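You operate a simulated robot arm through the tools that you are given. There is no shell and no other tool.

Carry out the task below with a simulated robot arm. There is one attempt and no reset: what you move stays moved.

Task
Switch the filler off and wipe both stains off the side table.
Fine: orange switch off first, blue dial back to CLEAR; use the small yellow sponge and put it back. What is to be rubbed or washed off counts as gone when no trace of it is left.

It is judged by the outcome, as a careful person would: the job done as asked, and still so three seconds after it is handed in. It fails if anything else is knocked over, pushed out of place, dropped, spilled or broken.

Robot
A 6-joint arm with a two-finger parallel gripper, fixed in place. Base frame: the origin is at the foot of the arm, x ahead of it, y to its left, z up; the work surface is at about z = 0. Lengths are in mm, angles in rad, forces in N, time in s.
With the tool pointing down near the work surface it reaches from about 140 to 580 mm from the base axis. Its first joint turns from -1.152 to 1.152 rad. Payload 2.1 kg.
The tool frame sits at the grasp point between the pads (the TCP): z along the fingers, y along the line on which they close. The tips reach 30 mm beyond it. Largest opening 94 mm; finger width 28, thickness 10; the body of the gripper, 50 by 96 mm, starts 55 mm behind the TCP.
Orientation is that of the tool frame in the base frame, as [roll, pitch, yaw] about the fixed x, y, z axes, in that order (R = Rz(yaw) Ry(pitch) Rx(roll)). With the fingers straight down and closing along the base's y, the tool's x points along the base's -x, its y along +y and its z along -z.

Tools
- The arm moves only by the tool move_arm. Its argument "commands" is a list that holds one entry, the list of rows, each a list of 7 numbers: the turn, a rotation vector about the base's x, y, z in rad, then the shift along the base's x, y, z in mm, then the finger opening in mm, from 0 to 94. In form: [[[rx, ry, rz, dx, dy, dz, grip], ...]]. A call has 1 to 20 rows; each row is the pose to reach, as a shift and turn from the pose commanded when the call began. A row lasts 0.2 s, in which the tool goes at most 50 mm and 0.15 rad; a call with a longer step from one row to the next is refused whole, and so is a gripper value outside its range. A pose out of reach is approached as far as the arm can. The call stops where the force on the tool passes 90 N (or 10 N more than at its start, if that is more) or the arm is blocked; 0.2 s more then pass. The fingers move at their own pace (about 72 mm/s each) and stop on an object; they squeeze with about 23 N. The grip force told is the motor's: it shows also when the fingers shut on nothing. Time passes only in rows, and 0.2 s behind the last, so rows that repeat a pose let the fingers close. It gives the time, the measured TCP pose, the force on the tool (base axes), the opening and the grip force at its end, in the units of the frame above (readings bear some noise), with the torque about the TCP (base axes, N m) and any sound that the robot's microphone picked up.
- Cameras (640 x 400 px; columns grow to the right, rows downward): "scene" is fixed at [56.3, -371.7, 487.6]; the picture's right is [0.77, -0.64, 0.00], its down [-0.34, -0.41, -0.84] and it looks along [0.54, 0.65, -0.54] (base axes); focal length 214 px, centre (320, 200). "wrist" rides on the gripper at [76, 14, -102] in the tool frame; the picture's right is [-0.18, 0.98, 0.00], its down [-0.75, -0.14, -0.64] and it looks along [-0.63, -0.12, 0.77] (tool axes); focal length 243 px, centre (320, 200). There is no depth. A picture from a camera that has moved, and an enlarged one, comes with that camera's place and axes in the base frame and with its lens.
- camera(camera): a new picture of that camera. The clock stands still meanwhile.
- inspect(camera, box): a new picture of the part [left, top, right, bottom] of that camera's present view, enlarged. The clock stands still meanwhile.
- close_job(): hands the job in; it is judged then, once.

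Places have to be worked out from the pictures, the camera data and where the tool is seen. Open the gripper and draw the arm clear of the work before you hand the job in, unless the task says otherwise.

The tools are called as name(argument=value, ...) on one line, values as JSON. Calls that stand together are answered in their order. move_arm: Moves the arm, as the interface text tells. Its arguments: {"type":"object","properties":{"commands":{"type":"array","items":{"type":"array","items":{"type":"array","items":{"type":"number"}}}}},"required":["commands"]} The other tools are called the same way: camera (camera) takes a picture; inspect (camera, box) takes an enlarged picture of a part of a camera's view; close_job () hands the job in.

At the start:

```text
clock: 0.0
eef_pos: [365.7, -120.5, 364.1]
orientation: [-3.141, 0.0, 3.141]
ft_force: [-1.0, -0.1, -0.2]
moment: [0.0, 0.02, 0.0]
gripper_width: 94.0
gripper_force: 0.1
```

scene: 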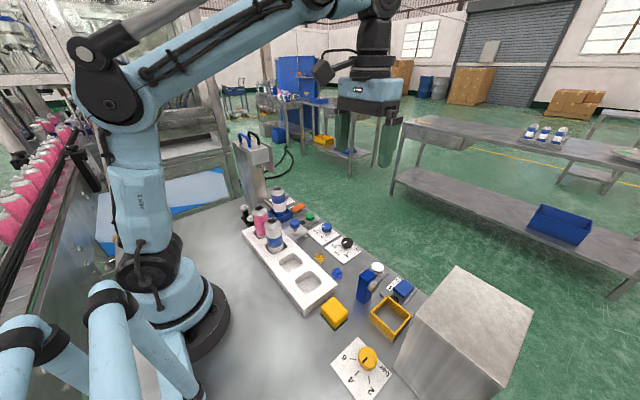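
wrist: 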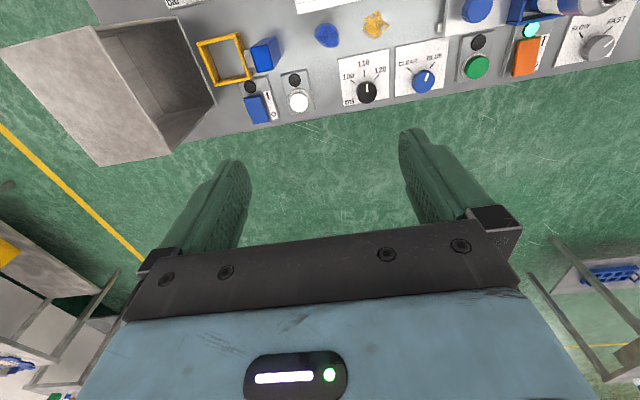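

I start by looking closely at the table from both cameras to identify the switch, dial, stains and sponge.

inspect(camera="scene", box=[220, 180, 420, 305])

inspect(camera="scene", box=[280, 260, 480, 400])

inspect(camera="wrist", box=[160, 0, 400, 150])

inspect(camera="wrist", box=[400, 0, 640, 150])

```text
3.20 times, centred on (320, 242) of scene
camera zoom: at [56.3, -371.7, 487.6], right [0.77, -0.64, 0.0], down [-0.34, -0.41, -0.84], along [0.54, 0.65, -0.54], focal length 686 px, centre (320, 64)
```

zoom: 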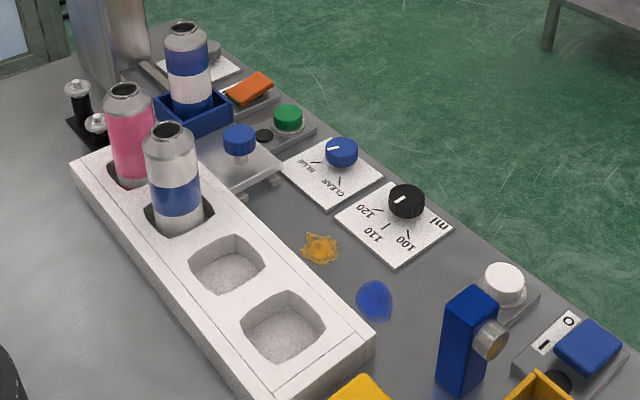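

```text
2.86 times, centred on (380, 330) of scene
camera zoom: at [56.3, -371.7, 487.6], right [0.77, -0.64, 0.0], down [-0.34, -0.41, -0.84], along [0.54, 0.65, -0.54], focal length 613 px, centre (149, -171)
```

zoom: 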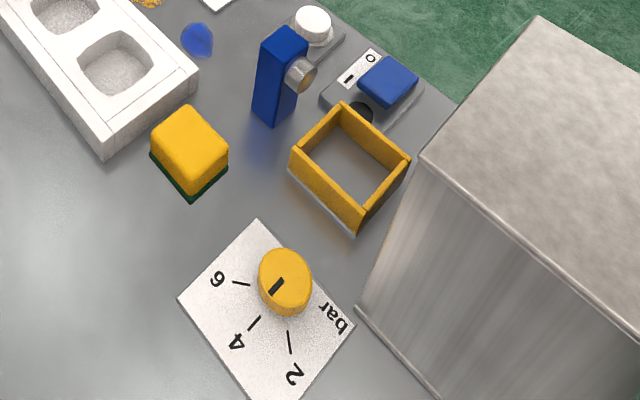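

```text
2.67 times, centred on (280, 75) of wrist
camera zoom: at [289.5, -106.4, 466.4], right [0.18, 0.98, 0.0], down [0.75, -0.14, 0.64], along [0.63, -0.12, -0.77], focal length 647 px, centre (427, 533)
```

zoom: 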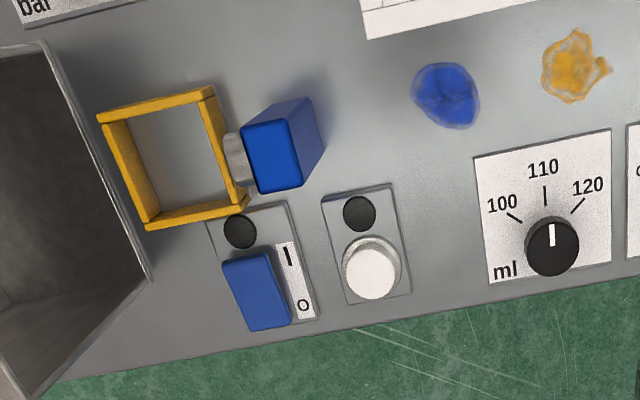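

```text
2.67 times, centred on (520, 75) of wrist
camera zoom: at [289.5, -106.4, 466.4], right [0.18, 0.98, 0.0], down [0.75, -0.14, 0.64], along [0.63, -0.12, -0.77], focal length 647 px, centre (-213, 533)
```

zoom: 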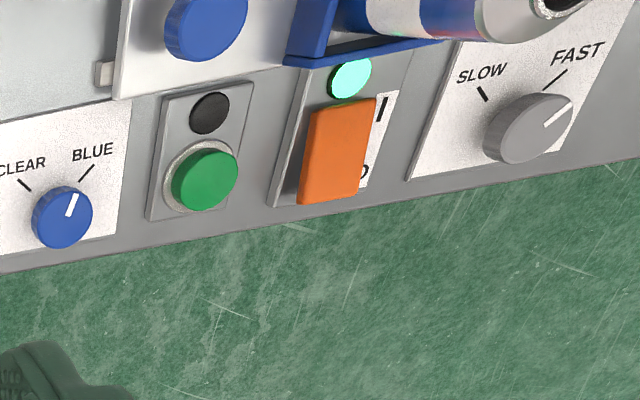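

The switch is a rocker with a lit lamp, the dial's marks are CLEAR/BLUE, the stains look to be near (340,-28) and (340,-104), and the sponge near (253,-185). I zoom in further to see the details before moving.

inspect(camera="wrist", box=[480, 0, 600, 90])

inspect(camera="wrist", box=[380, 30, 500, 105])

inspect(camera="scene", box=[305, 280, 385, 340])

inspect(camera="scene", box=[220, 110, 340, 240])

inspect(camera="scene", box=[290, 215, 350, 255])

```text
4.44 times, centred on (540, 45) of wrist
camera zoom: at [289.5, -106.4, 466.4], right [0.18, 0.98, 0.0], down [0.75, -0.14, 0.64], along [0.63, -0.12, -0.77], focal length 1078 px, centre (-658, 889)
```

zoom: 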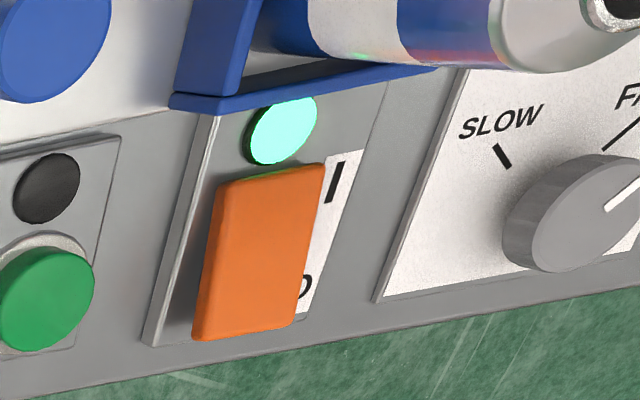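

```text
5.33 times, centred on (440, 68) of wrist
camera zoom: at [289.5, -106.4, 466.4], right [0.18, 0.98, 0.0], down [0.75, -0.14, 0.64], along [0.63, -0.12, -0.77], focal length 1294 px, centre (-320, 907)
```

zoom: 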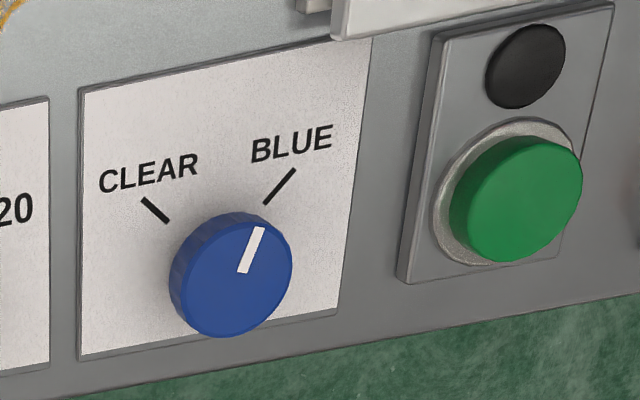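

```text
6.67 times, centred on (345, 310) of scene
camera zoom: at [56.3, -371.7, 487.6], right [0.77, -0.64, 0.0], down [-0.34, -0.41, -0.84], along [0.54, 0.65, -0.54], focal length 1430 px, centre (153, -533)
```

zoom: 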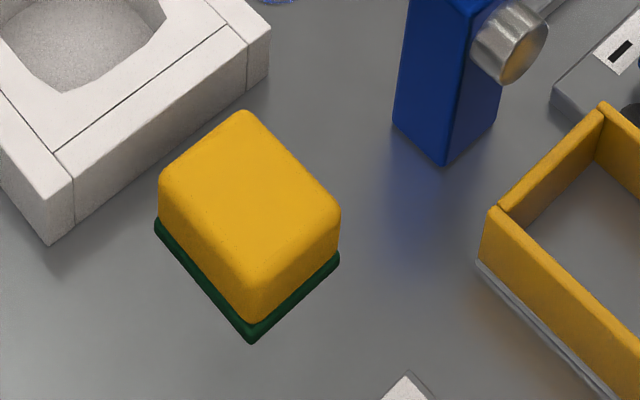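

```text
3.08 times, centred on (280, 175) of scene
camera zoom: at [56.3, -371.7, 487.6], right [0.77, -0.64, 0.0], down [-0.34, -0.41, -0.84], along [0.54, 0.65, -0.54], focal length 660 px, centre (443, 277)
```

zoom: 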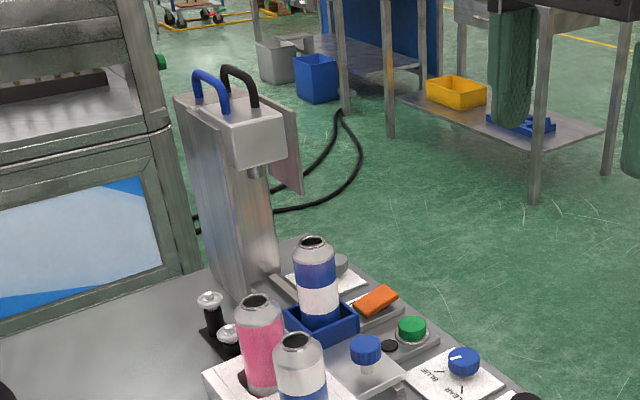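

```text
10.00 times, centred on (320, 235) of scene
camera zoom: at [56.3, -371.7, 487.6], right [0.77, -0.64, 0.0], down [-0.34, -0.41, -0.84], along [0.54, 0.65, -0.54], focal length 2145 px, centre (320, -150)
```

zoom: 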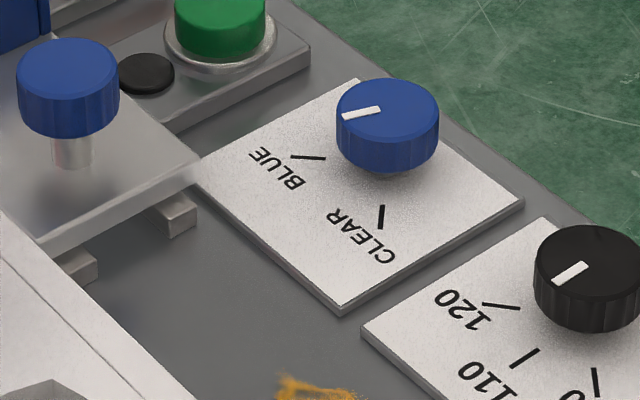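

The orange rocker spans roughly x 396–448, y 183–218 with the O end at the +x side; the knob is at about (430,43) with CLEAR a CCW turn away. I move above the switch at height, tilting the tool about +y (gripper body away from the can at (362,224)), fingers closing.

move_arm(commands=[[[0, 0.05, 0, 8, 31, -15, 0], [0, 0.1, 0, 16, 62, -30, 0], [0, 0.15, 0, 24, 93, -45, 0], [0, 0.2, 0, 32, 124, -60, 0], [0, 0.25, 0, 40, 155, -75, 0], [0, 0.3, 0, 48, 186, -90, 0], [0, 0.35, 0, 56, 217, -105, 0], [0, 0.4, 0, 64, 248, -120, 0], [0, 0.45, 0, 70, 279, -137, 0], [0, 0.5, 0, 76, 310, -154, 0], [0, 0.5, 0, 76, 310, -154, 0]]])

```text
clock: 2.4
eef_pos: [441.5, 191.6, 210.0]
orientation: [3.135, -0.471, -3.141]
ft_force: [0.1, 0.5, -0.2]
moment: [-0.02, -0.04, 0.01]
gripper_width: 0.0
gripper_force: 22.8
out of reach, approached as far as the arm can: row 10, 11
```

The tool is at (441,192,210) tilted ~0.47, slightly short of the asked tilt. I check what the cameras show of the switch and can.

camera(camera="wrist")

camera(camera="scene")

```text
taken
camera wrist: at [419.4, 205.1, 336.4], right [0.17, 0.98, -0.08], down [0.96, -0.15, 0.23], along [0.21, -0.11, -0.97], focal length 243 px, centre (320, 200)
```

wrist: 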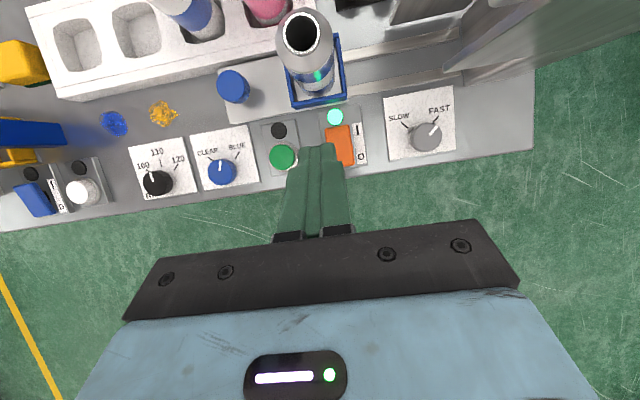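

```text
taken
```

scene: 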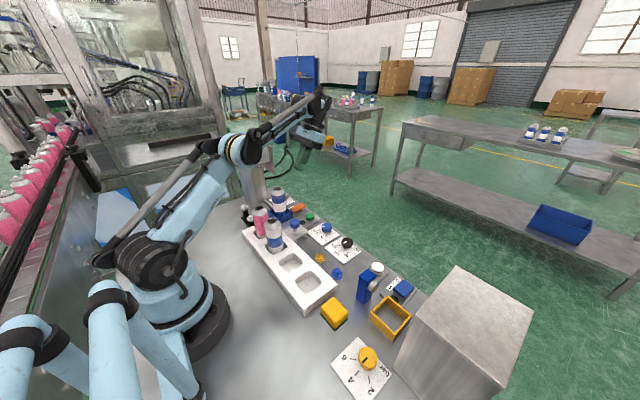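

inspect(camera="wrist", box=[240, 80, 380, 170])

inspect(camera="wrist", box=[180, 110, 280, 200])

inspect(camera="scene", box=[240, 80, 360, 240])

inspect(camera="scene", box=[280, 195, 320, 222])

```text
4.44 times, centred on (310, 125) of wrist
camera zoom: at [419.4, 205.1, 336.4], right [0.17, 0.98, -0.08], down [0.96, -0.15, 0.23], along [0.21, -0.11, -0.97], focal length 1078 px, centre (364, 533)
```

zoom: 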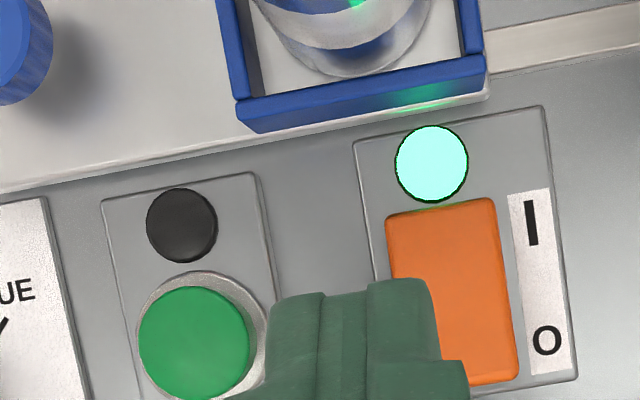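

```text
4.44 times, centred on (230, 155) of wrist
camera zoom: at [419.4, 205.1, 336.4], right [0.17, 0.98, -0.08], down [0.96, -0.15, 0.23], along [0.21, -0.11, -0.97], focal length 1078 px, centre (720, 400)
```

zoom: 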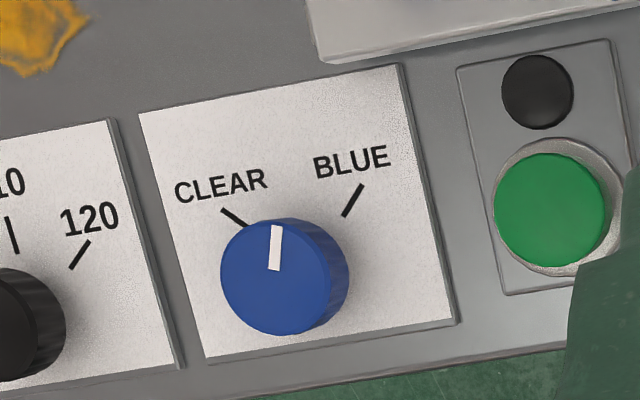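

```text
2.50 times, centred on (300, 160) of scene
camera zoom: at [56.3, -371.7, 487.6], right [0.77, -0.64, 0.0], down [-0.34, -0.41, -0.84], along [0.54, 0.65, -0.54], focal length 536 px, centre (370, 300)
```

zoom: 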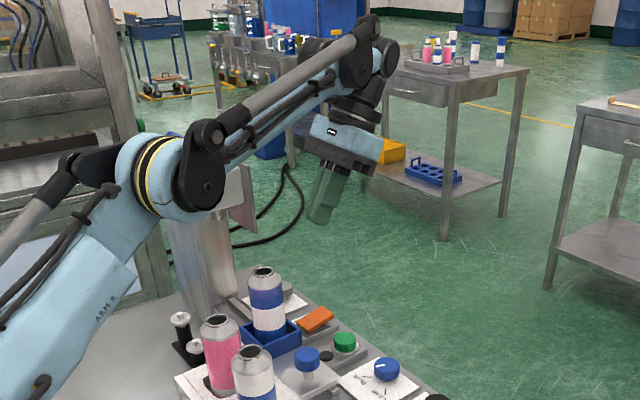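

```text
14.81 times, centred on (300, 208) of scene
camera zoom: at [56.3, -371.7, 487.6], right [0.77, -0.64, 0.0], down [-0.34, -0.41, -0.84], along [0.54, 0.65, -0.54], focal length 3177 px, centre (616, 74)
```

zoom: 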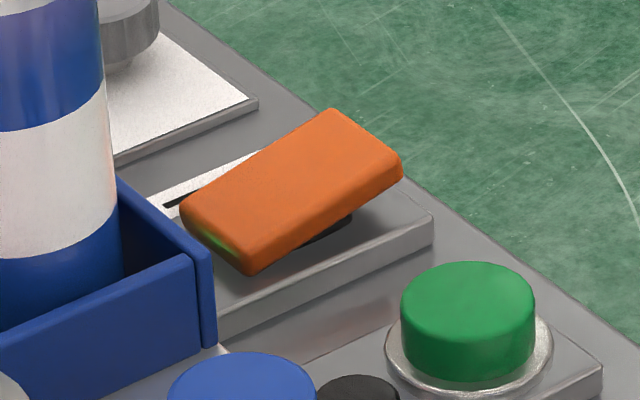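

The rocker's O end (+x, about (445,203), z≈29) is raised and the lamp is lit, so that is the end to press. I descend to just above it first.

move_arm(commands=[[[0, 0, 0, 0, 4, -25, 0], [0, 0, 0, 0, 8, -50, 0], [0, 0, 0, 0, 12, -75, 0], [0, 0, 0, 0, 12, -100, 0], [0, 0, 0, 0, 12, -125, 0], [0, 0, 0, 0, 12, -125, 0]]])

camera(camera="wrist")

inspect(camera="scene", box=[260, 160, 340, 230])

```text
clock: 3.8
eef_pos: [440.0, 206.9, 85.7]
orientation: [3.131, -0.476, -3.141]
ft_force: [0.3, -0.4, 0.0]
moment: [-0.03, 0.05, 0.01]
gripper_width: 0.0
gripper_force: 23.7
out of reach, approached as far as the arm can: row 1, 2, 3, 4, 5, 6
```

```text
taken
camera wrist: at [419.1, 221.1, 210.8], right [0.17, 0.98, -0.08], down [0.96, -0.15, 0.22], along [0.21, -0.11, -0.97], focal length 243 px, centre (320, 200)
```

wrist: 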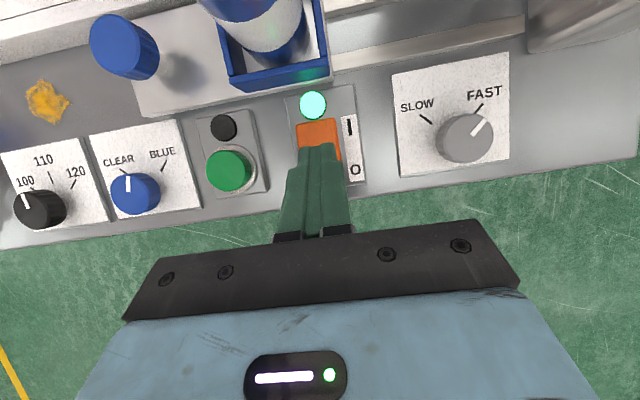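

```text
5.71 times, centred on (300, 195) of scene
camera zoom: at [56.3, -371.7, 487.6], right [0.77, -0.64, 0.0], down [-0.34, -0.41, -0.84], along [0.54, 0.65, -0.54], focal length 1226 px, centre (434, 229)
```

zoom: 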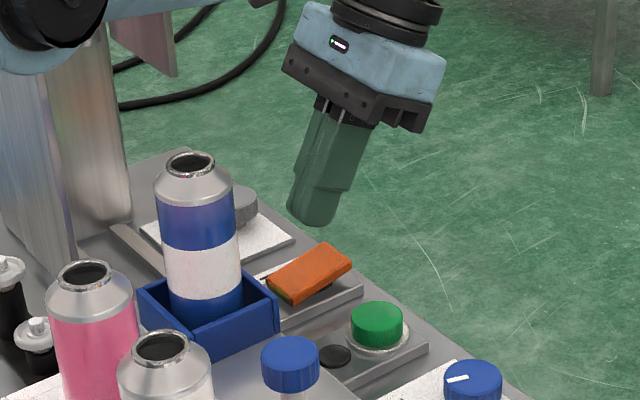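

Tool is over the rocker at z=85 but the 0.5 rad tilt is beyond reach and shifts the pose by ~5 mm. I relax the tilt a little to get an exact pose before pressing.

move_arm(commands=[[[0, -0.05, 0, 0, 1, 0, 0], [0, -0.1, 0, 0, 1, 0, 0], [0, -0.1, 0, 0, 1, 0, 0]]])

inspect(camera="wrist", box=[240, 70, 400, 190])

```text
clock: 4.6
eef_pos: [439.8, 209.2, 84.6]
orientation: [3.141, -0.399, 3.141]
ft_force: [-1.7, 0.5, 0.6]
moment: [0.0, -0.02, -0.01]
gripper_width: 0.0
gripper_force: 22.8
```

```text
3.33 times, centred on (320, 130) of wrist
camera zoom: at [408.9, 223.8, 209.4], right [0.17, 0.98, -0.07], down [0.94, -0.14, 0.3], along [0.28, -0.12, -0.95], focal length 809 px, centre (320, 433)
```

zoom: 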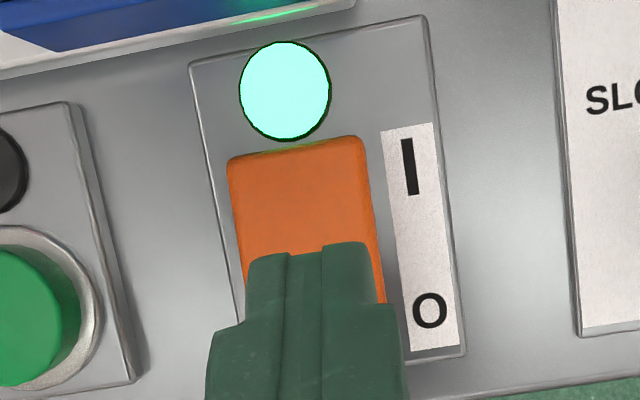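

Pose is now exact at (440,209,85) with tilt 0.4; the rocker's y-range is ~190–220, so I shift 4 mm in −y, go down to contact and press gently in small steps.

move_arm(commands=[[[0, 0, 0, 0, -4, -8, 0], [0, 0, 0, 0, -4, -16, 0], [0, 0, 0, 0, -4, -22, 0], [0, 0, 0, 0, -4, -25, 0], [0, 0, 0, 0, -4, -28, 0], [0, 0, 0, 0, -4, -31, 0]]])

inspect(camera="scene", box=[270, 180, 330, 225])

```text
clock: 6.0
eef_pos: [438.5, 204.8, 53.2]
orientation: [3.141, -0.4, 3.141]
ft_force: [0.0, 1.4, 9.3]
moment: [0.0, -0.06, -0.08]
gripper_width: 0.0
gripper_force: 23.6
```

```text
8.89 times, centred on (300, 202) of scene
camera zoom: at [56.2, -371.7, 487.6], right [0.77, -0.64, 0.0], down [-0.34, -0.41, -0.84], along [0.54, 0.65, -0.54], focal length 1906 px, centre (498, 178)
```

zoom: 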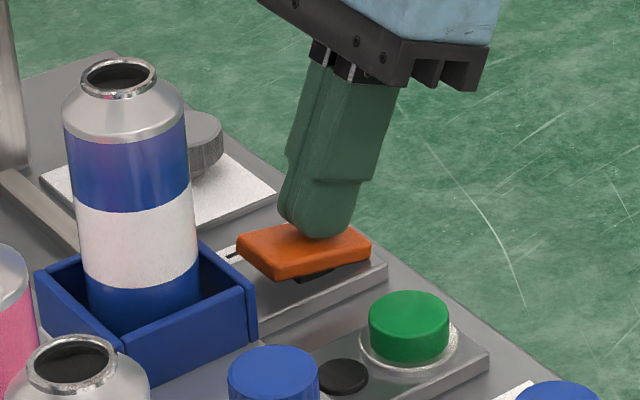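

The rocker is moving under the fingertip with ~9 N. I continue pressing down in small steps.

move_arm(commands=[[[0, 0, 0, 0, 0, -2, 0], [0, 0, 0, 0, 0, -4, 0], [0, 0, 0, 0, 0, -6, 0], [0, 0, 0, 0, 0, -7, 0]]])

inspect(camera="scene", box=[270, 180, 330, 225])

inspect(camera="wrist", box=[240, 40, 400, 160])

```text
clock: 6.7
eef_pos: [439.5, 204.9, 54.1]
orientation: [3.139, -0.403, -3.141]
ft_force: [5.3, 2.0, 19.6]
moment: [0.08, -0.2, 0.03]
gripper_width: 0.0
gripper_force: 23.1
stopped in row 3: the force on the tool passed its limit at 95 N (the readings are from after the stop); the commanded pose is now the measured one
```

```text
8.89 times, centred on (300, 202) of scene
camera zoom: at [56.2, -371.7, 487.5], right [0.77, -0.64, 0.0], down [-0.34, -0.41, -0.84], along [0.54, 0.65, -0.54], focal length 1906 px, centre (498, 178)
```

zoom: 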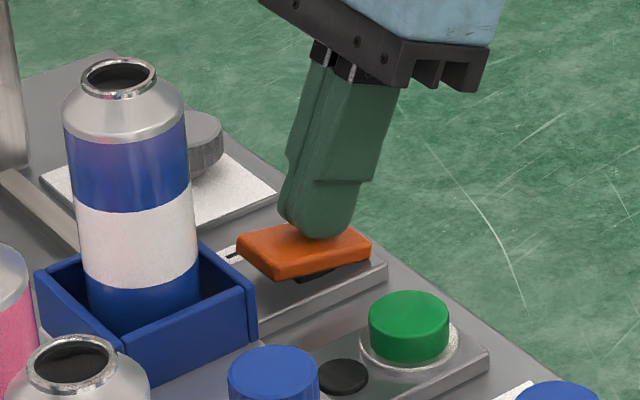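

```text
3.33 times, centred on (320, 100) of wrist
camera zoom: at [409.7, 219.2, 178.5], right [0.17, 0.98, -0.07], down [0.94, -0.14, 0.29], along [0.28, -0.12, -0.95], focal length 809 px, centre (320, 533)
```

zoom: 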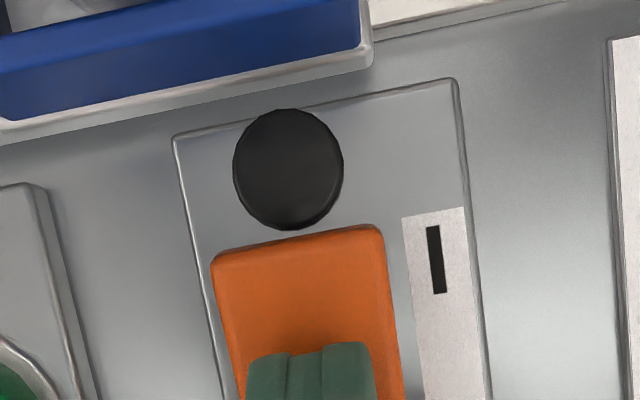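

The lamp is dark and the rocker has tipped to O. I lift straight off and check it stays off.

move_arm(commands=[[[0, 0, 0, 0, 0, 10, 0], [0, 0, 0, 0, 0, 30, 0], [0, 0, 0, 0, 0, 60, 0], [0, 0, 0, 0, 0, 90, 0], [0, 0, 0, 0, 0, 110, 0], [0, 0, 0, 0, 0, 110, 0]]])

inspect(camera="scene", box=[270, 180, 330, 225])

inspect(camera="wrist", box=[160, 40, 400, 190])

```text
clock: 8.1
eef_pos: [439.6, 206.6, 163.6]
orientation: [3.139, -0.404, -3.141]
ft_force: [0.5, -1.1, 0.6]
moment: [0.01, 0.02, -0.01]
gripper_width: 0.2
gripper_force: 22.9
```

```text
8.89 times, centred on (300, 202) of scene
camera zoom: at [56.3, -371.7, 487.6], right [0.77, -0.64, 0.0], down [-0.34, -0.41, -0.84], along [0.54, 0.65, -0.54], focal length 1906 px, centre (498, 178)
```

zoom: 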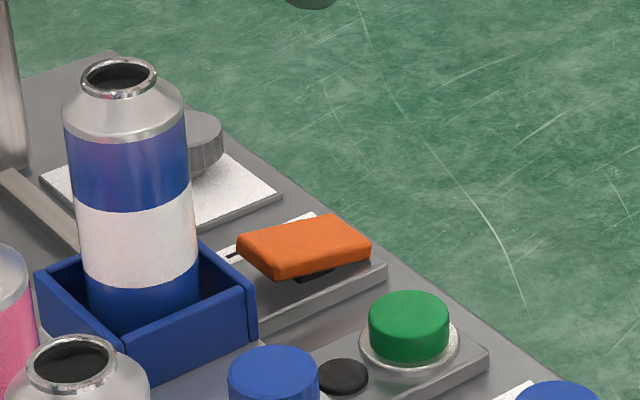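

```text
2.67 times, centred on (280, 115) of wrist
camera zoom: at [410.3, 219.4, 288.1], right [0.17, 0.98, -0.07], down [0.94, -0.14, 0.3], along [0.28, -0.12, -0.95], focal length 647 px, centre (427, 427)
```

zoom: 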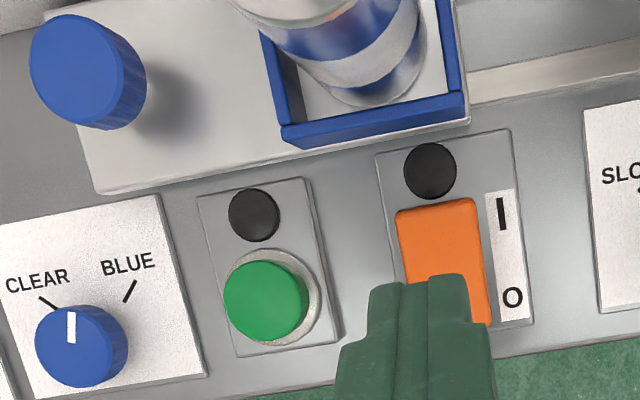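

The switch stays off with the lamp dark. Now I move to view the blue dial from above before gripping it.

move_arm(commands=[[[0, 0, 0, -8, -25, 0, 0], [0, 0, 0, -18, -55, 0, 0], [0, 0, 0, -30, -85, 0, 20], [0, 0, 0, -42, -115, 0, 40], [0, 0, 0, -56, -146, 0, 60], [0, 0, 0, -56, -146, 0, 60]]])

inspect(camera="wrist", box=[240, 140, 400, 250])

camera(camera="wrist")

```text
clock: 9.5
eef_pos: [386.3, 57.5, 163.1]
orientation: [-3.141, -0.403, 3.141]
ft_force: [0.4, 0.1, 0.3]
moment: [0.03, 0.02, 0.02]
gripper_width: 60.2
gripper_force: 0.1
```

```text
3.64 times, centred on (320, 195) of wrist
camera zoom: at [355.1, 72.4, 288.0], right [0.17, 0.98, -0.07], down [0.94, -0.14, 0.3], along [0.28, -0.12, -0.95], focal length 882 px, centre (320, 218)
```

zoom: 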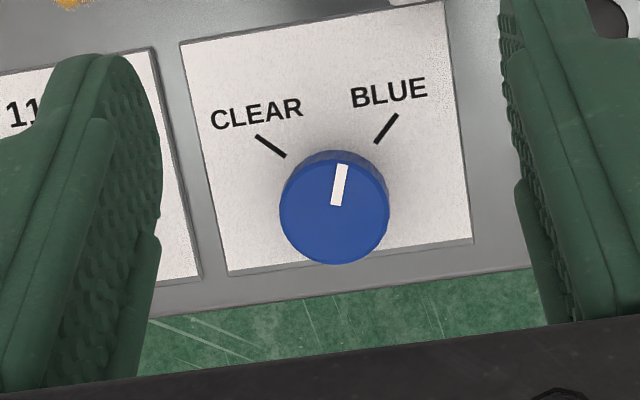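

```text
taken
camera wrist: at [355.1, 72.4, 288.0], right [0.17, 0.98, -0.07], down [0.94, -0.14, 0.3], along [0.28, -0.12, -0.95], focal length 243 px, centre (320, 200)
```

wrist: 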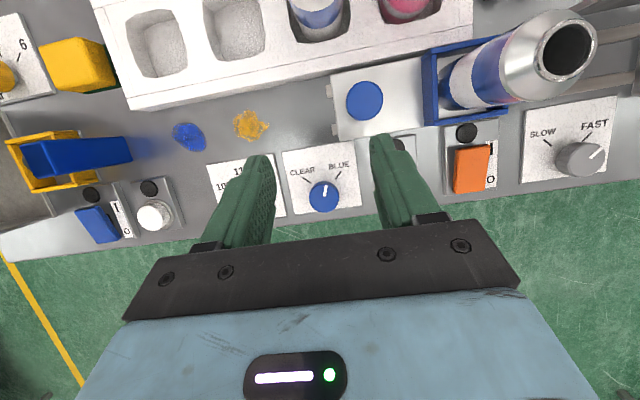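

Pointer sits ~20° to the BLUE side, CLEAR mark is at −45°, knob centre about (429.7,43.3), top z≈30. I straighten the tool and place it above the knob, then pre-rotate the yaw so I can turn CCW.

move_arm(commands=[[[0, -0.1, 0, 12, -4, 0, 64], [0, -0.2, 0, 24, -8, 0, 64], [0, -0.3, 0, 36, -12, 0, 64], [0, -0.403, 0, 45, -15, 0, 64], [0, -0.403, 0, 45, -15, 0, 64]]])

move_arm(commands=[[[0, 0, -0.11, 0, 0, 0, 64], [0, 0, -0.22, 0, 0, 0, 64], [0, 0, -0.33, 0, 0, 0, 64], [0, 0, -0.44, 0, 0, 0, 64], [0, 0, -0.55, 0, 0, 0, 64], [0, 0, -0.55, 0, 0, 0, 64]]])

camera(camera="wrist")

inspect(camera="scene", box=[260, 140, 400, 250])

```text
clock: 10.7
eef_pos: [429.3, 42.6, 162.4]
orientation: [3.139, 0.002, -3.141]
ft_force: [-0.6, 0.3, -0.1]
moment: [0.0, -0.01, 0.0]
gripper_width: 64.1
gripper_force: 0.2
```

```text
clock: 12.1
eef_pos: [429.1, 42.2, 162.8]
orientation: [3.14, 0.001, 2.59]
ft_force: [0.0, 0.0, -0.3]
moment: [0.03, 0.01, -0.01]
gripper_width: 63.9
gripper_force: 0.1
```

```text
taken
camera wrist: at [370.9, 95.3, 265.6], right [0.67, 0.74, 0.0], down [0.57, -0.52, 0.64], along [0.48, -0.43, -0.77], focal length 243 px, centre (320, 200)
```

wrist: 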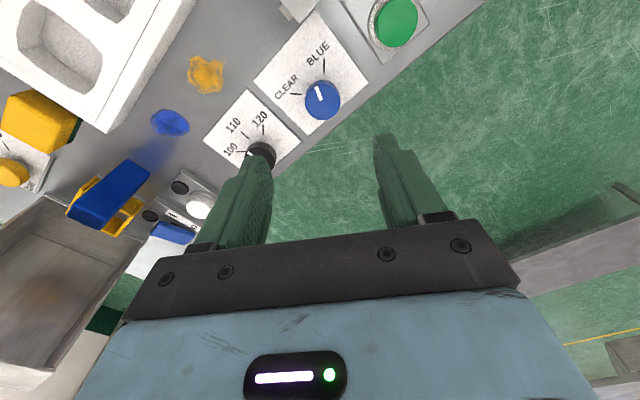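

```text
3.64 times, centred on (330, 195) of scene
camera zoom: at [56.3, -371.7, 487.6], right [0.77, -0.64, 0.0], down [-0.34, -0.41, -0.84], along [0.54, 0.65, -0.54], focal length 780 px, centre (284, 218)
```

zoom: 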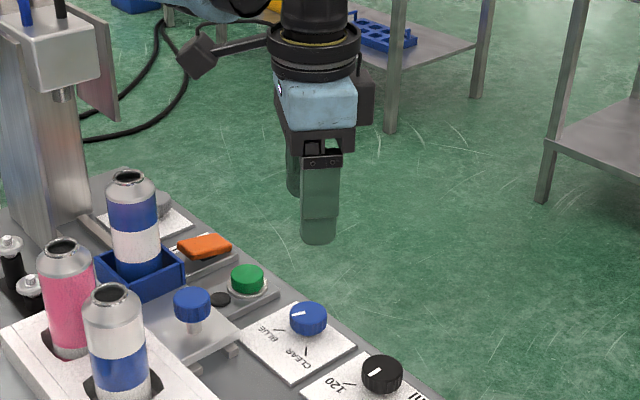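

Tool is vertical above the knob, fingers open 64 mm. I descend around the knob to tips at about z=15.

move_arm(commands=[[[0, 0, 0, 0.5, 0.8, -25, 64], [0, 0, 0, 0.5, 0.8, -50, 64], [0, 0, 0, 0.5, 0.8, -75, 64], [0, 0, 0, 0.5, 0.8, -92, 64], [0, 0, 0, 0.5, 0.8, -106, 64], [0, 0, 0, 0.5, 0.8, -116, 64], [0, 0, 0, 0.5, 0.8, -116, 64]]])

inspect(camera="scene", box=[280, 180, 380, 260])

camera(camera="wrist")

```text
clock: 13.7
eef_pos: [428.8, 43.9, 45.3]
orientation: [3.138, 0.001, 2.593]
ft_force: [0.1, -0.1, 0.4]
moment: [-0.02, 0.01, 0.03]
gripper_width: 64.0
gripper_force: 0.1
```

```text
5.00 times, centred on (330, 220) of scene
camera zoom: at [56.3, -371.7, 487.6], right [0.77, -0.64, 0.0], down [-0.34, -0.41, -0.84], along [0.54, 0.65, -0.54], focal length 1072 px, centre (270, 100)
```

zoom: 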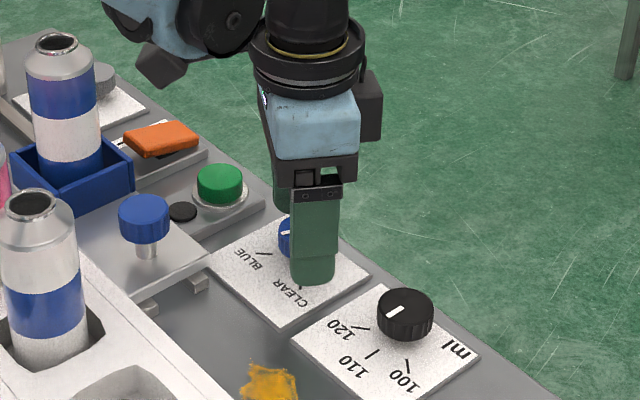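

```text
taken
camera wrist: at [371.3, 96.5, 148.9], right [0.67, 0.74, 0.0], down [0.57, -0.51, 0.64], along [0.48, -0.43, -0.77], focal length 243 px, centre (320, 200)
```

wrist: 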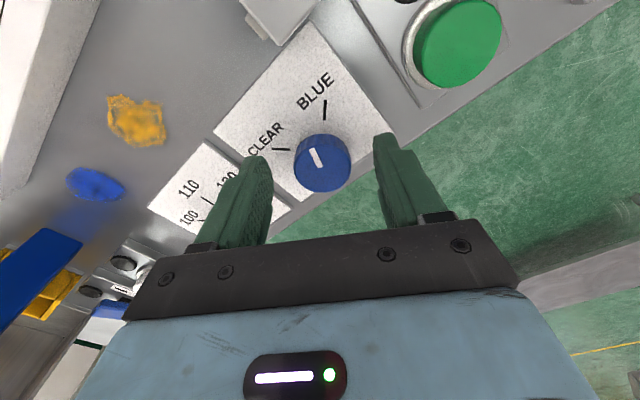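

The fingers straddle the knob evenly. I close on it and check the grip.

move_arm(commands=[[[0, 0, 0, 0, 0, 0, 20], [0, 0, 0, 0, 0, 0, 20], [0, 0, 0, 0, 0, 0, 20]]])

```text
clock: 14.5
eef_pos: [429.3, 45.2, 46.2]
orientation: [3.137, 0.0, 2.592]
ft_force: [9.7, 11.1, -6.4]
moment: [-0.01, -0.04, 0.05]
gripper_width: 33.6
gripper_force: 45.3
```

The knob is gripped (33.6 mm) but there is a ~15 N side force toward +x/+y, so the knob centre lies slightly that way. I shift 1–2 mm to relieve it.

move_arm(commands=[[[0, 0, 0, 0.5, 0.8, 0, 20], [0, 0, 0, 0.5, 0.8, 0, 20]]])

```text
clock: 15.1
eef_pos: [430.7, 45.6, 45.9]
orientation: [3.138, 0.0, 2.593]
ft_force: [9.0, 14.1, -13.9]
moment: [-0.24, -0.68, 0.01]
gripper_width: 33.5
gripper_force: 44.7
```

The forces rose slightly rather than falling, so I try the opposite direction by a small amount.

move_arm(commands=[[[0, 0, 0, -0.5, -0.8, 0, 20], [0, 0, 0, -1.0, -1.6, 0, 20], [0, 0, 0, -1.0, -1.6, 0, 20]]])

```text
clock: 15.9
eef_pos: [428.7, 45.3, 46.6]
orientation: [3.135, 0.003, 2.594]
ft_force: [18.8, 22.6, -32.0]
moment: [0.17, -0.17, 0.05]
gripper_width: 33.6
gripper_force: 44.5
```

Force is growing, including in z. I look before doing anything more.

inspect(camera="scene", box=[300, 190, 370, 250])

inspect(camera="wrist", box=[220, 80, 420, 230])

```text
6.67 times, centred on (335, 220) of scene
camera zoom: at [56.4, -371.7, 487.5], right [0.77, -0.64, 0.0], down [-0.34, -0.41, -0.84], along [0.54, 0.65, -0.54], focal length 1430 px, centre (220, 67)
```

zoom: 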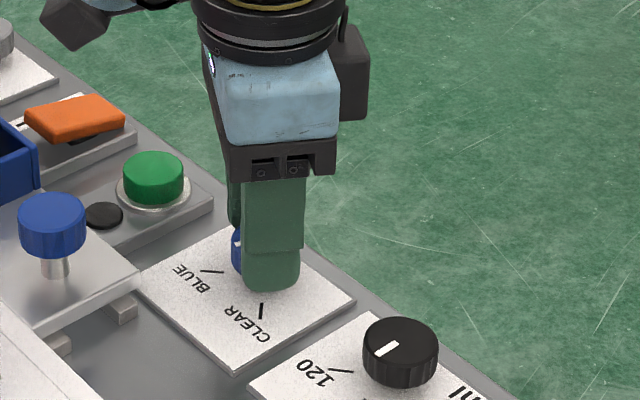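

```text
2.67 times, centred on (320, 155) of wrist
camera zoom: at [371.2, 96.9, 149.3], right [0.67, 0.74, 0.01], down [0.57, -0.52, 0.64], along [0.48, -0.42, -0.77], focal length 647 px, centre (320, 320)
```

zoom: 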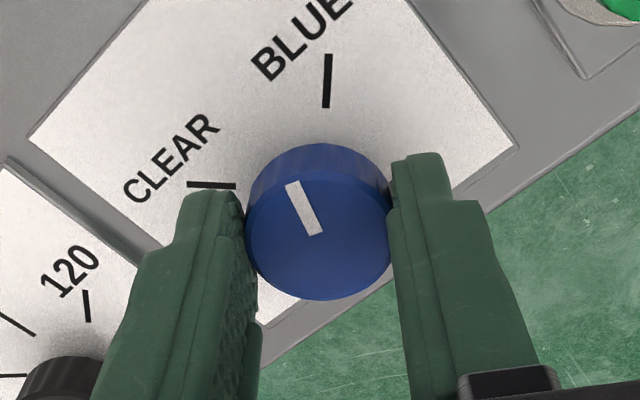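

The grip looks even in the picture, yet lateral and downward reaction are building up. I release, then re-centre and grip again.

move_arm(commands=[[[0, 0, 0, 0, 0, 0, 64], [0, 0, 0, 0, 0, 0, 64], [0, 0, 0, 0, 0, 0, 64]]])

inspect(camera="wrist", box=[220, 80, 420, 230])

```text
clock: 16.7
eef_pos: [428.6, 42.6, 47.1]
orientation: [3.141, 0.001, 2.591]
ft_force: [1.0, -0.5, 0.7]
moment: [0.03, 0.01, -0.03]
gripper_width: 63.8
gripper_force: 0.2
```

```text
2.67 times, centred on (320, 155) of wrist
camera zoom: at [370.7, 95.9, 149.7], right [0.67, 0.74, 0.0], down [0.57, -0.51, 0.64], along [0.48, -0.43, -0.77], focal length 647 px, centre (320, 320)
```

zoom: 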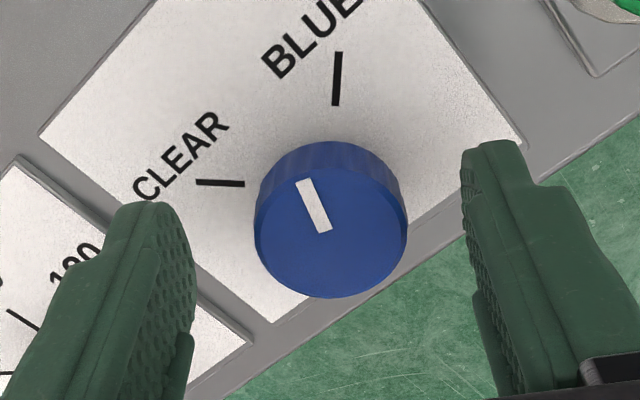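

Released cleanly with no residual force. I re-centre by a millimetre, let the arm settle, lower slightly and grip again.

move_arm(commands=[[[0, 0, 0, 0.7, 1.2, -3, 50], [0, 0, 0, 0.7, 1.2, -3, 44], [0, 0, 0, 0.7, 1.2, -3, 44], [0, 0, 0, 0.7, 1.2, -3, 28], [0, 0, 0, 0.7, 1.2, -3, 28]]])

```text
clock: 17.9
eef_pos: [430.5, 45.5, 44.7]
orientation: [3.138, -0.001, 2.592]
ft_force: [5.1, 6.4, -2.7]
moment: [-0.19, 0.13, 0.03]
gripper_width: 33.5
gripper_force: 45.9
```

Now only ~8 N of side load. I start turning CCW, half way first, and check.

move_arm(commands=[[[0, 0, 0.1, 0.5, 0.8, 0, 28], [0, 0, 0.2, 0.5, 0.8, 0, 28], [0, 0, 0.3, 0.5, 0.8, 0, 28], [0, 0, 0.4, 0.5, 0.8, 0, 28], [0, 0, 0.5, 0.5, 0.8, 0, 28]]])

inspect(camera="wrist", box=[220, 80, 420, 230])

```text
clock: 19.1
eef_pos: [428.6, 44.5, 42.3]
orientation: [3.141, -0.001, 3.092]
ft_force: [-10.1, -10.8, -2.8]
moment: [0.1, -0.75, 0.01]
gripper_width: 33.4
gripper_force: 44.8
```

```text
2.67 times, centred on (320, 155) of wrist
camera zoom: at [354.2, 63.3, 146.8], right [0.23, 0.97, 0.0], down [0.75, -0.18, 0.64], along [0.62, -0.15, -0.77], focal length 647 px, centre (320, 320)
```

zoom: 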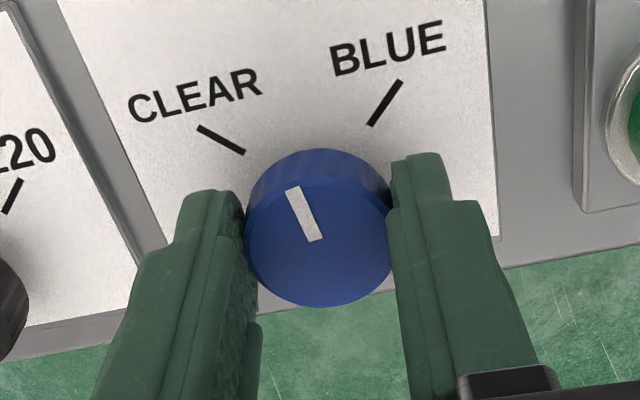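

The knob turns with the gripper without slip. I continue by the remaining ~0.63 rad, taking back the small offset.

move_arm(commands=[[[0, 0, 0.1, -0.5, -0.8, 0, 28], [0, 0, 0.2, -0.5, -0.8, 0, 28], [0, 0, 0.3, -0.5, -0.8, 0, 28], [0, 0, 0.4, -0.5, -0.8, 0, 28], [0, 0, 0.5, -0.5, -0.8, 0, 28], [0, 0, 0.6, -0.5, -0.8, 0, 28]]])

inspect(camera="wrist", box=[220, 80, 420, 230])

inspect(camera="scene", box=[295, 195, 365, 255])

```text
clock: 20.5
eef_pos: [431.7, 44.2, 44.2]
orientation: [-3.14, 0.0, -2.591]
ft_force: [0.5, -19.1, -13.9]
moment: [0.46, -0.78, -0.03]
gripper_width: 33.3
gripper_force: 45.2
```

```text
2.67 times, centred on (320, 155) of wrist
camera zoom: at [357.2, 16.9, 146.7], right [-0.36, 0.93, 0.0], down [0.72, 0.28, 0.64], along [0.6, 0.23, -0.77], focal length 647 px, centre (320, 320)
```

zoom: 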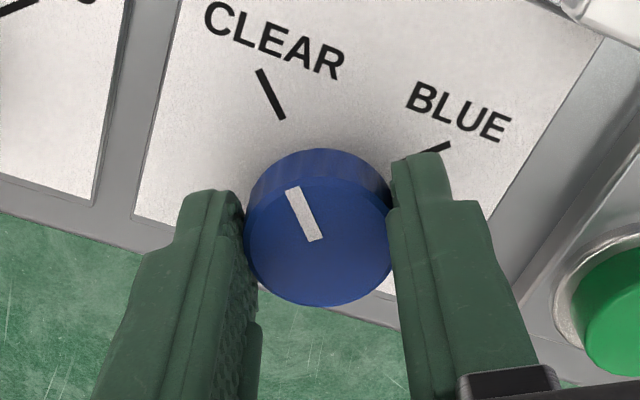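

```text
6.67 times, centred on (330, 225) of scene
camera zoom: at [56.3, -371.7, 487.6], right [0.77, -0.64, 0.0], down [-0.34, -0.41, -0.84], along [0.54, 0.65, -0.54], focal length 1430 px, centre (253, 33)
```

zoom: 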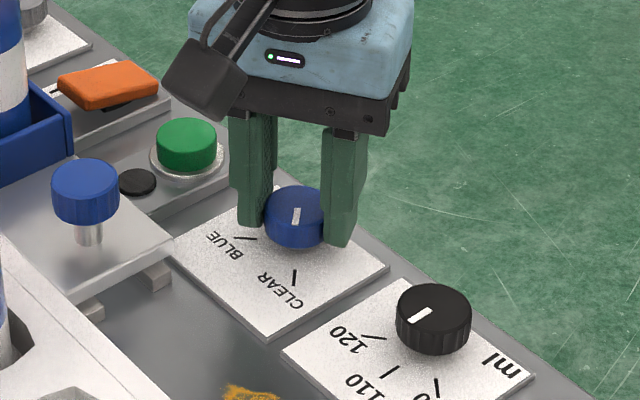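

Pointer is now at ≈−40°, mark at −45°. A further 0.08 rad should line it up.

move_arm(commands=[[[0, 0, 0.04, 0, 0, 0, 28], [0, 0, 0.085, 0, 0, 0, 28], [0, 0, 0.085, 0, 0, 0, 28]]])

inspect(camera="wrist", box=[240, 80, 380, 180])

inspect(camera="scene", box=[310, 215, 350, 245])

```text
clock: 21.3
eef_pos: [430.1, 43.6, 44.9]
orientation: [-3.14, -0.002, -2.505]
ft_force: [10.2, -21.3, -17.3]
moment: [-0.21, 0.1, -0.35]
gripper_width: 33.2
gripper_force: 45.3
```

```text
4.00 times, centred on (310, 130) of wrist
camera zoom: at [359.9, 11.3, 147.4], right [-0.43, 0.9, 0.0], down [0.69, 0.34, 0.64], along [0.58, 0.28, -0.77], focal length 970 px, centre (360, 480)
```

zoom: 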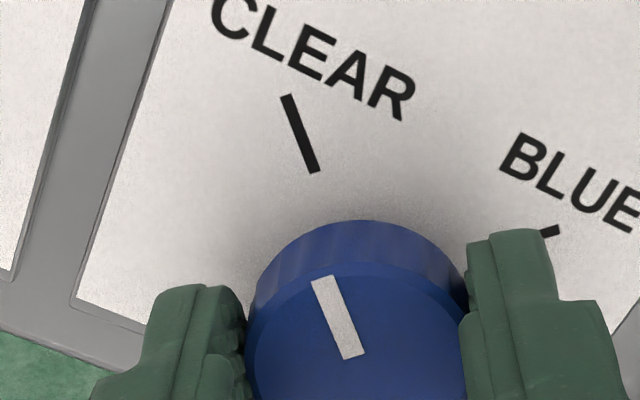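

```text
13.33 times, centred on (330, 230) of scene
camera zoom: at [56.3, -371.7, 487.6], right [0.77, -0.64, 0.0], down [-0.34, -0.41, -0.84], along [0.54, 0.65, -0.54], focal length 2860 px, centre (187, -200)
```

zoom: 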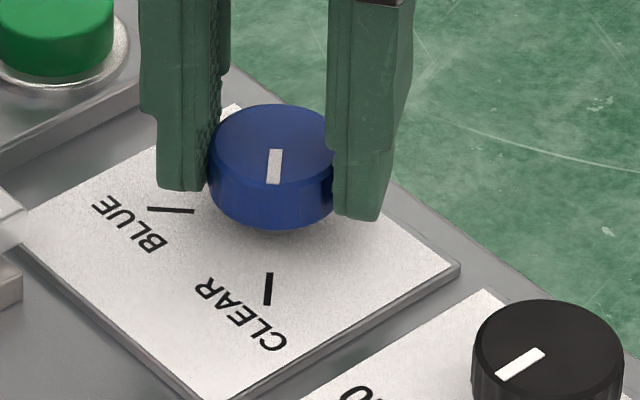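

Pointer now measures ≈−44.5°, in line with the CLEAR mark, and a small reaction torque suggests a stop. I open the fingers and check that it stays.

move_arm(commands=[[[0, 0, 0, 0, 0, 0, 50], [0, 0, 0, 0, 0, 0, 64], [0, 0, 0, 0, 0, 0, 64], [0, 0, 0, 0, 0, 25, 64], [0, 0, 0, 0, 0, 60, 64], [0, 0, 0, 0, 0, 100, 64], [0, 0, 0, 0, 0, 100, 64]]])

inspect(camera="wrist", box=[240, 40, 400, 160])

inspect(camera="scene", box=[310, 215, 350, 245])

```text
clock: 22.9
eef_pos: [428.8, 45.9, 146.0]
orientation: [3.14, 0.0, -2.507]
ft_force: [-0.1, -0.8, 0.1]
moment: [0.0, -0.01, -0.02]
gripper_width: 64.0
gripper_force: 0.1
```

```text
3.33 times, centred on (320, 100) of wrist
camera zoom: at [358.3, 12.1, 247.6], right [-0.44, 0.9, 0.0], down [0.69, 0.33, 0.64], along [0.58, 0.28, -0.77], focal length 809 px, centre (320, 533)
```

zoom: 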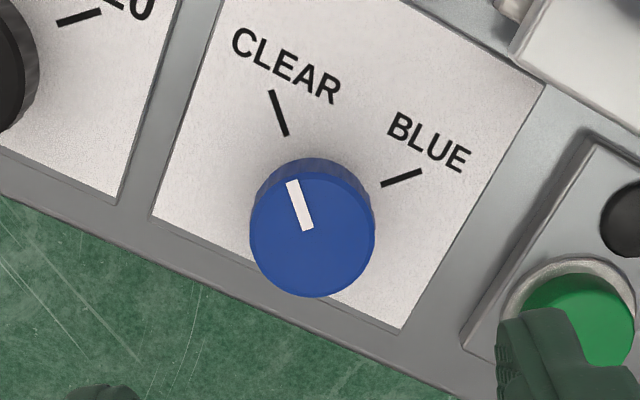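

```text
13.33 times, centred on (330, 230) of scene
camera zoom: at [56.3, -371.7, 487.6], right [0.77, -0.64, 0.0], down [-0.34, -0.41, -0.84], along [0.54, 0.65, -0.54], focal length 2860 px, centre (187, -200)
```

zoom: 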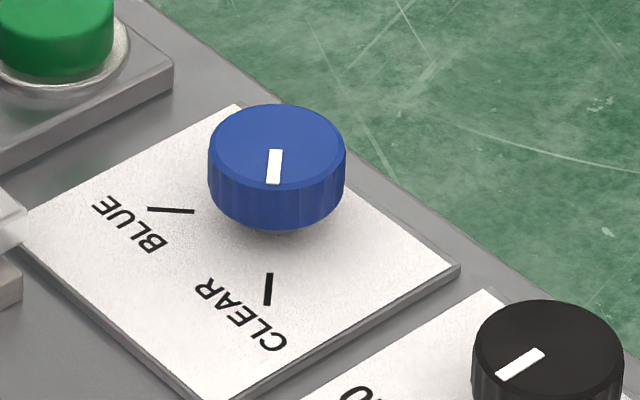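

The dial sits on CLEAR (≈−45° in both views). Next the sponge: it is at about (255,-182), 42 (x) × 50 (y) × 30 mm; the white fixture's end is only ~16 mm away in +y, so I will grip it along x. I move above it with yaw turned −90° from the default.

move_arm(commands=[[[0, 0, -0.138, -10.9, -14.1, 5, 64], [0, 0, -0.276, -21.8, -28.2, 10, 70], [0, 0, -0.414, -32.7, -42.3, 15, 76], [0, 0, -0.552, -43.6, -56.4, 20, 76], [0, 0, -0.69, -54.5, -70.5, 20, 76], [0, 0, -0.828, -65.4, -84.6, 20, 76], [0, 0, -0.966, -76.3, -98.7, 20, 76], [0, 0, -1.104, -87.2, -112.8, 20, 76], [0, 0, -1.242, -98.1, -126.9, 20, 76], [0, 0, -1.38, -109, -141, 20, 76], [0, 0, -1.518, -119.9, -155.1, 20, 76], [0, 0, -1.656, -130.8, -169.2, 20, 76], [0, 0, -1.794, -141.7, -183.3, 20, 76], [0, 0, -1.932, -152.6, -197.4, 20, 76], [0, 0, -2.07, -163.5, -211.5, 20, 76], [0, 0, -2.206, -174.5, -226.4, 20, 76], [0, 0, -2.206, -174.5, -226.4, 20, 76]]])

camera(camera="wrist")

camera(camera="scene")

```text
clock: 26.5
eef_pos: [254.4, -179.5, 163.4]
orientation: [3.14, 0.001, 1.569]
ft_force: [-0.4, 0.5, 0.9]
moment: [0.01, 0.0, -0.06]
gripper_width: 76.1
gripper_force: 0.0
```

```text
taken
camera wrist: at [269.1, -103.4, 265.7], right [0.98, -0.19, 0.0], down [-0.14, -0.75, 0.64], along [-0.12, -0.63, -0.77], focal length 243 px, centre (320, 200)
```

wrist: 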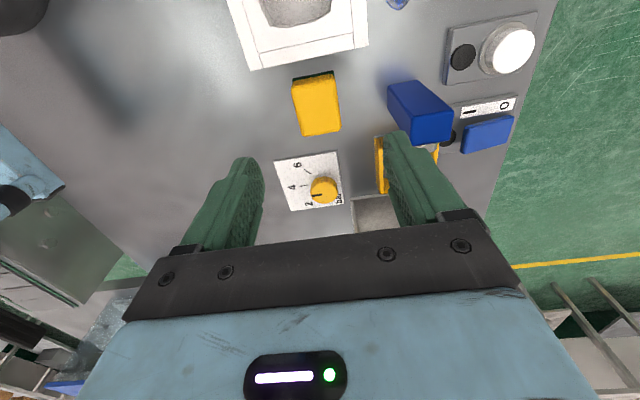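

```text
taken
```

scene: 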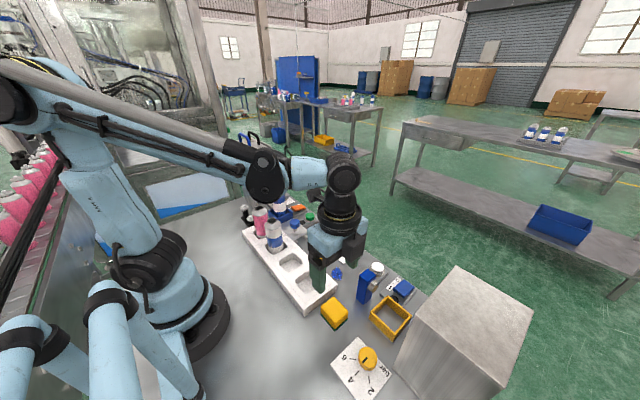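

I zoom in on the sponge from the wrist camera to refine its position.

inspect(camera="wrist", box=[240, 50, 400, 150])

```text
4.00 times, centred on (320, 100) of wrist
camera zoom: at [269.1, -103.4, 265.7], right [0.98, -0.19, 0.0], down [-0.14, -0.75, 0.64], along [-0.12, -0.63, -0.77], focal length 970 px, centre (320, 600)
```

zoom: 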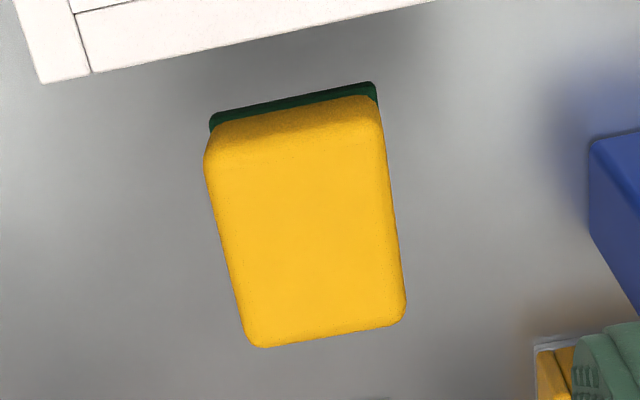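

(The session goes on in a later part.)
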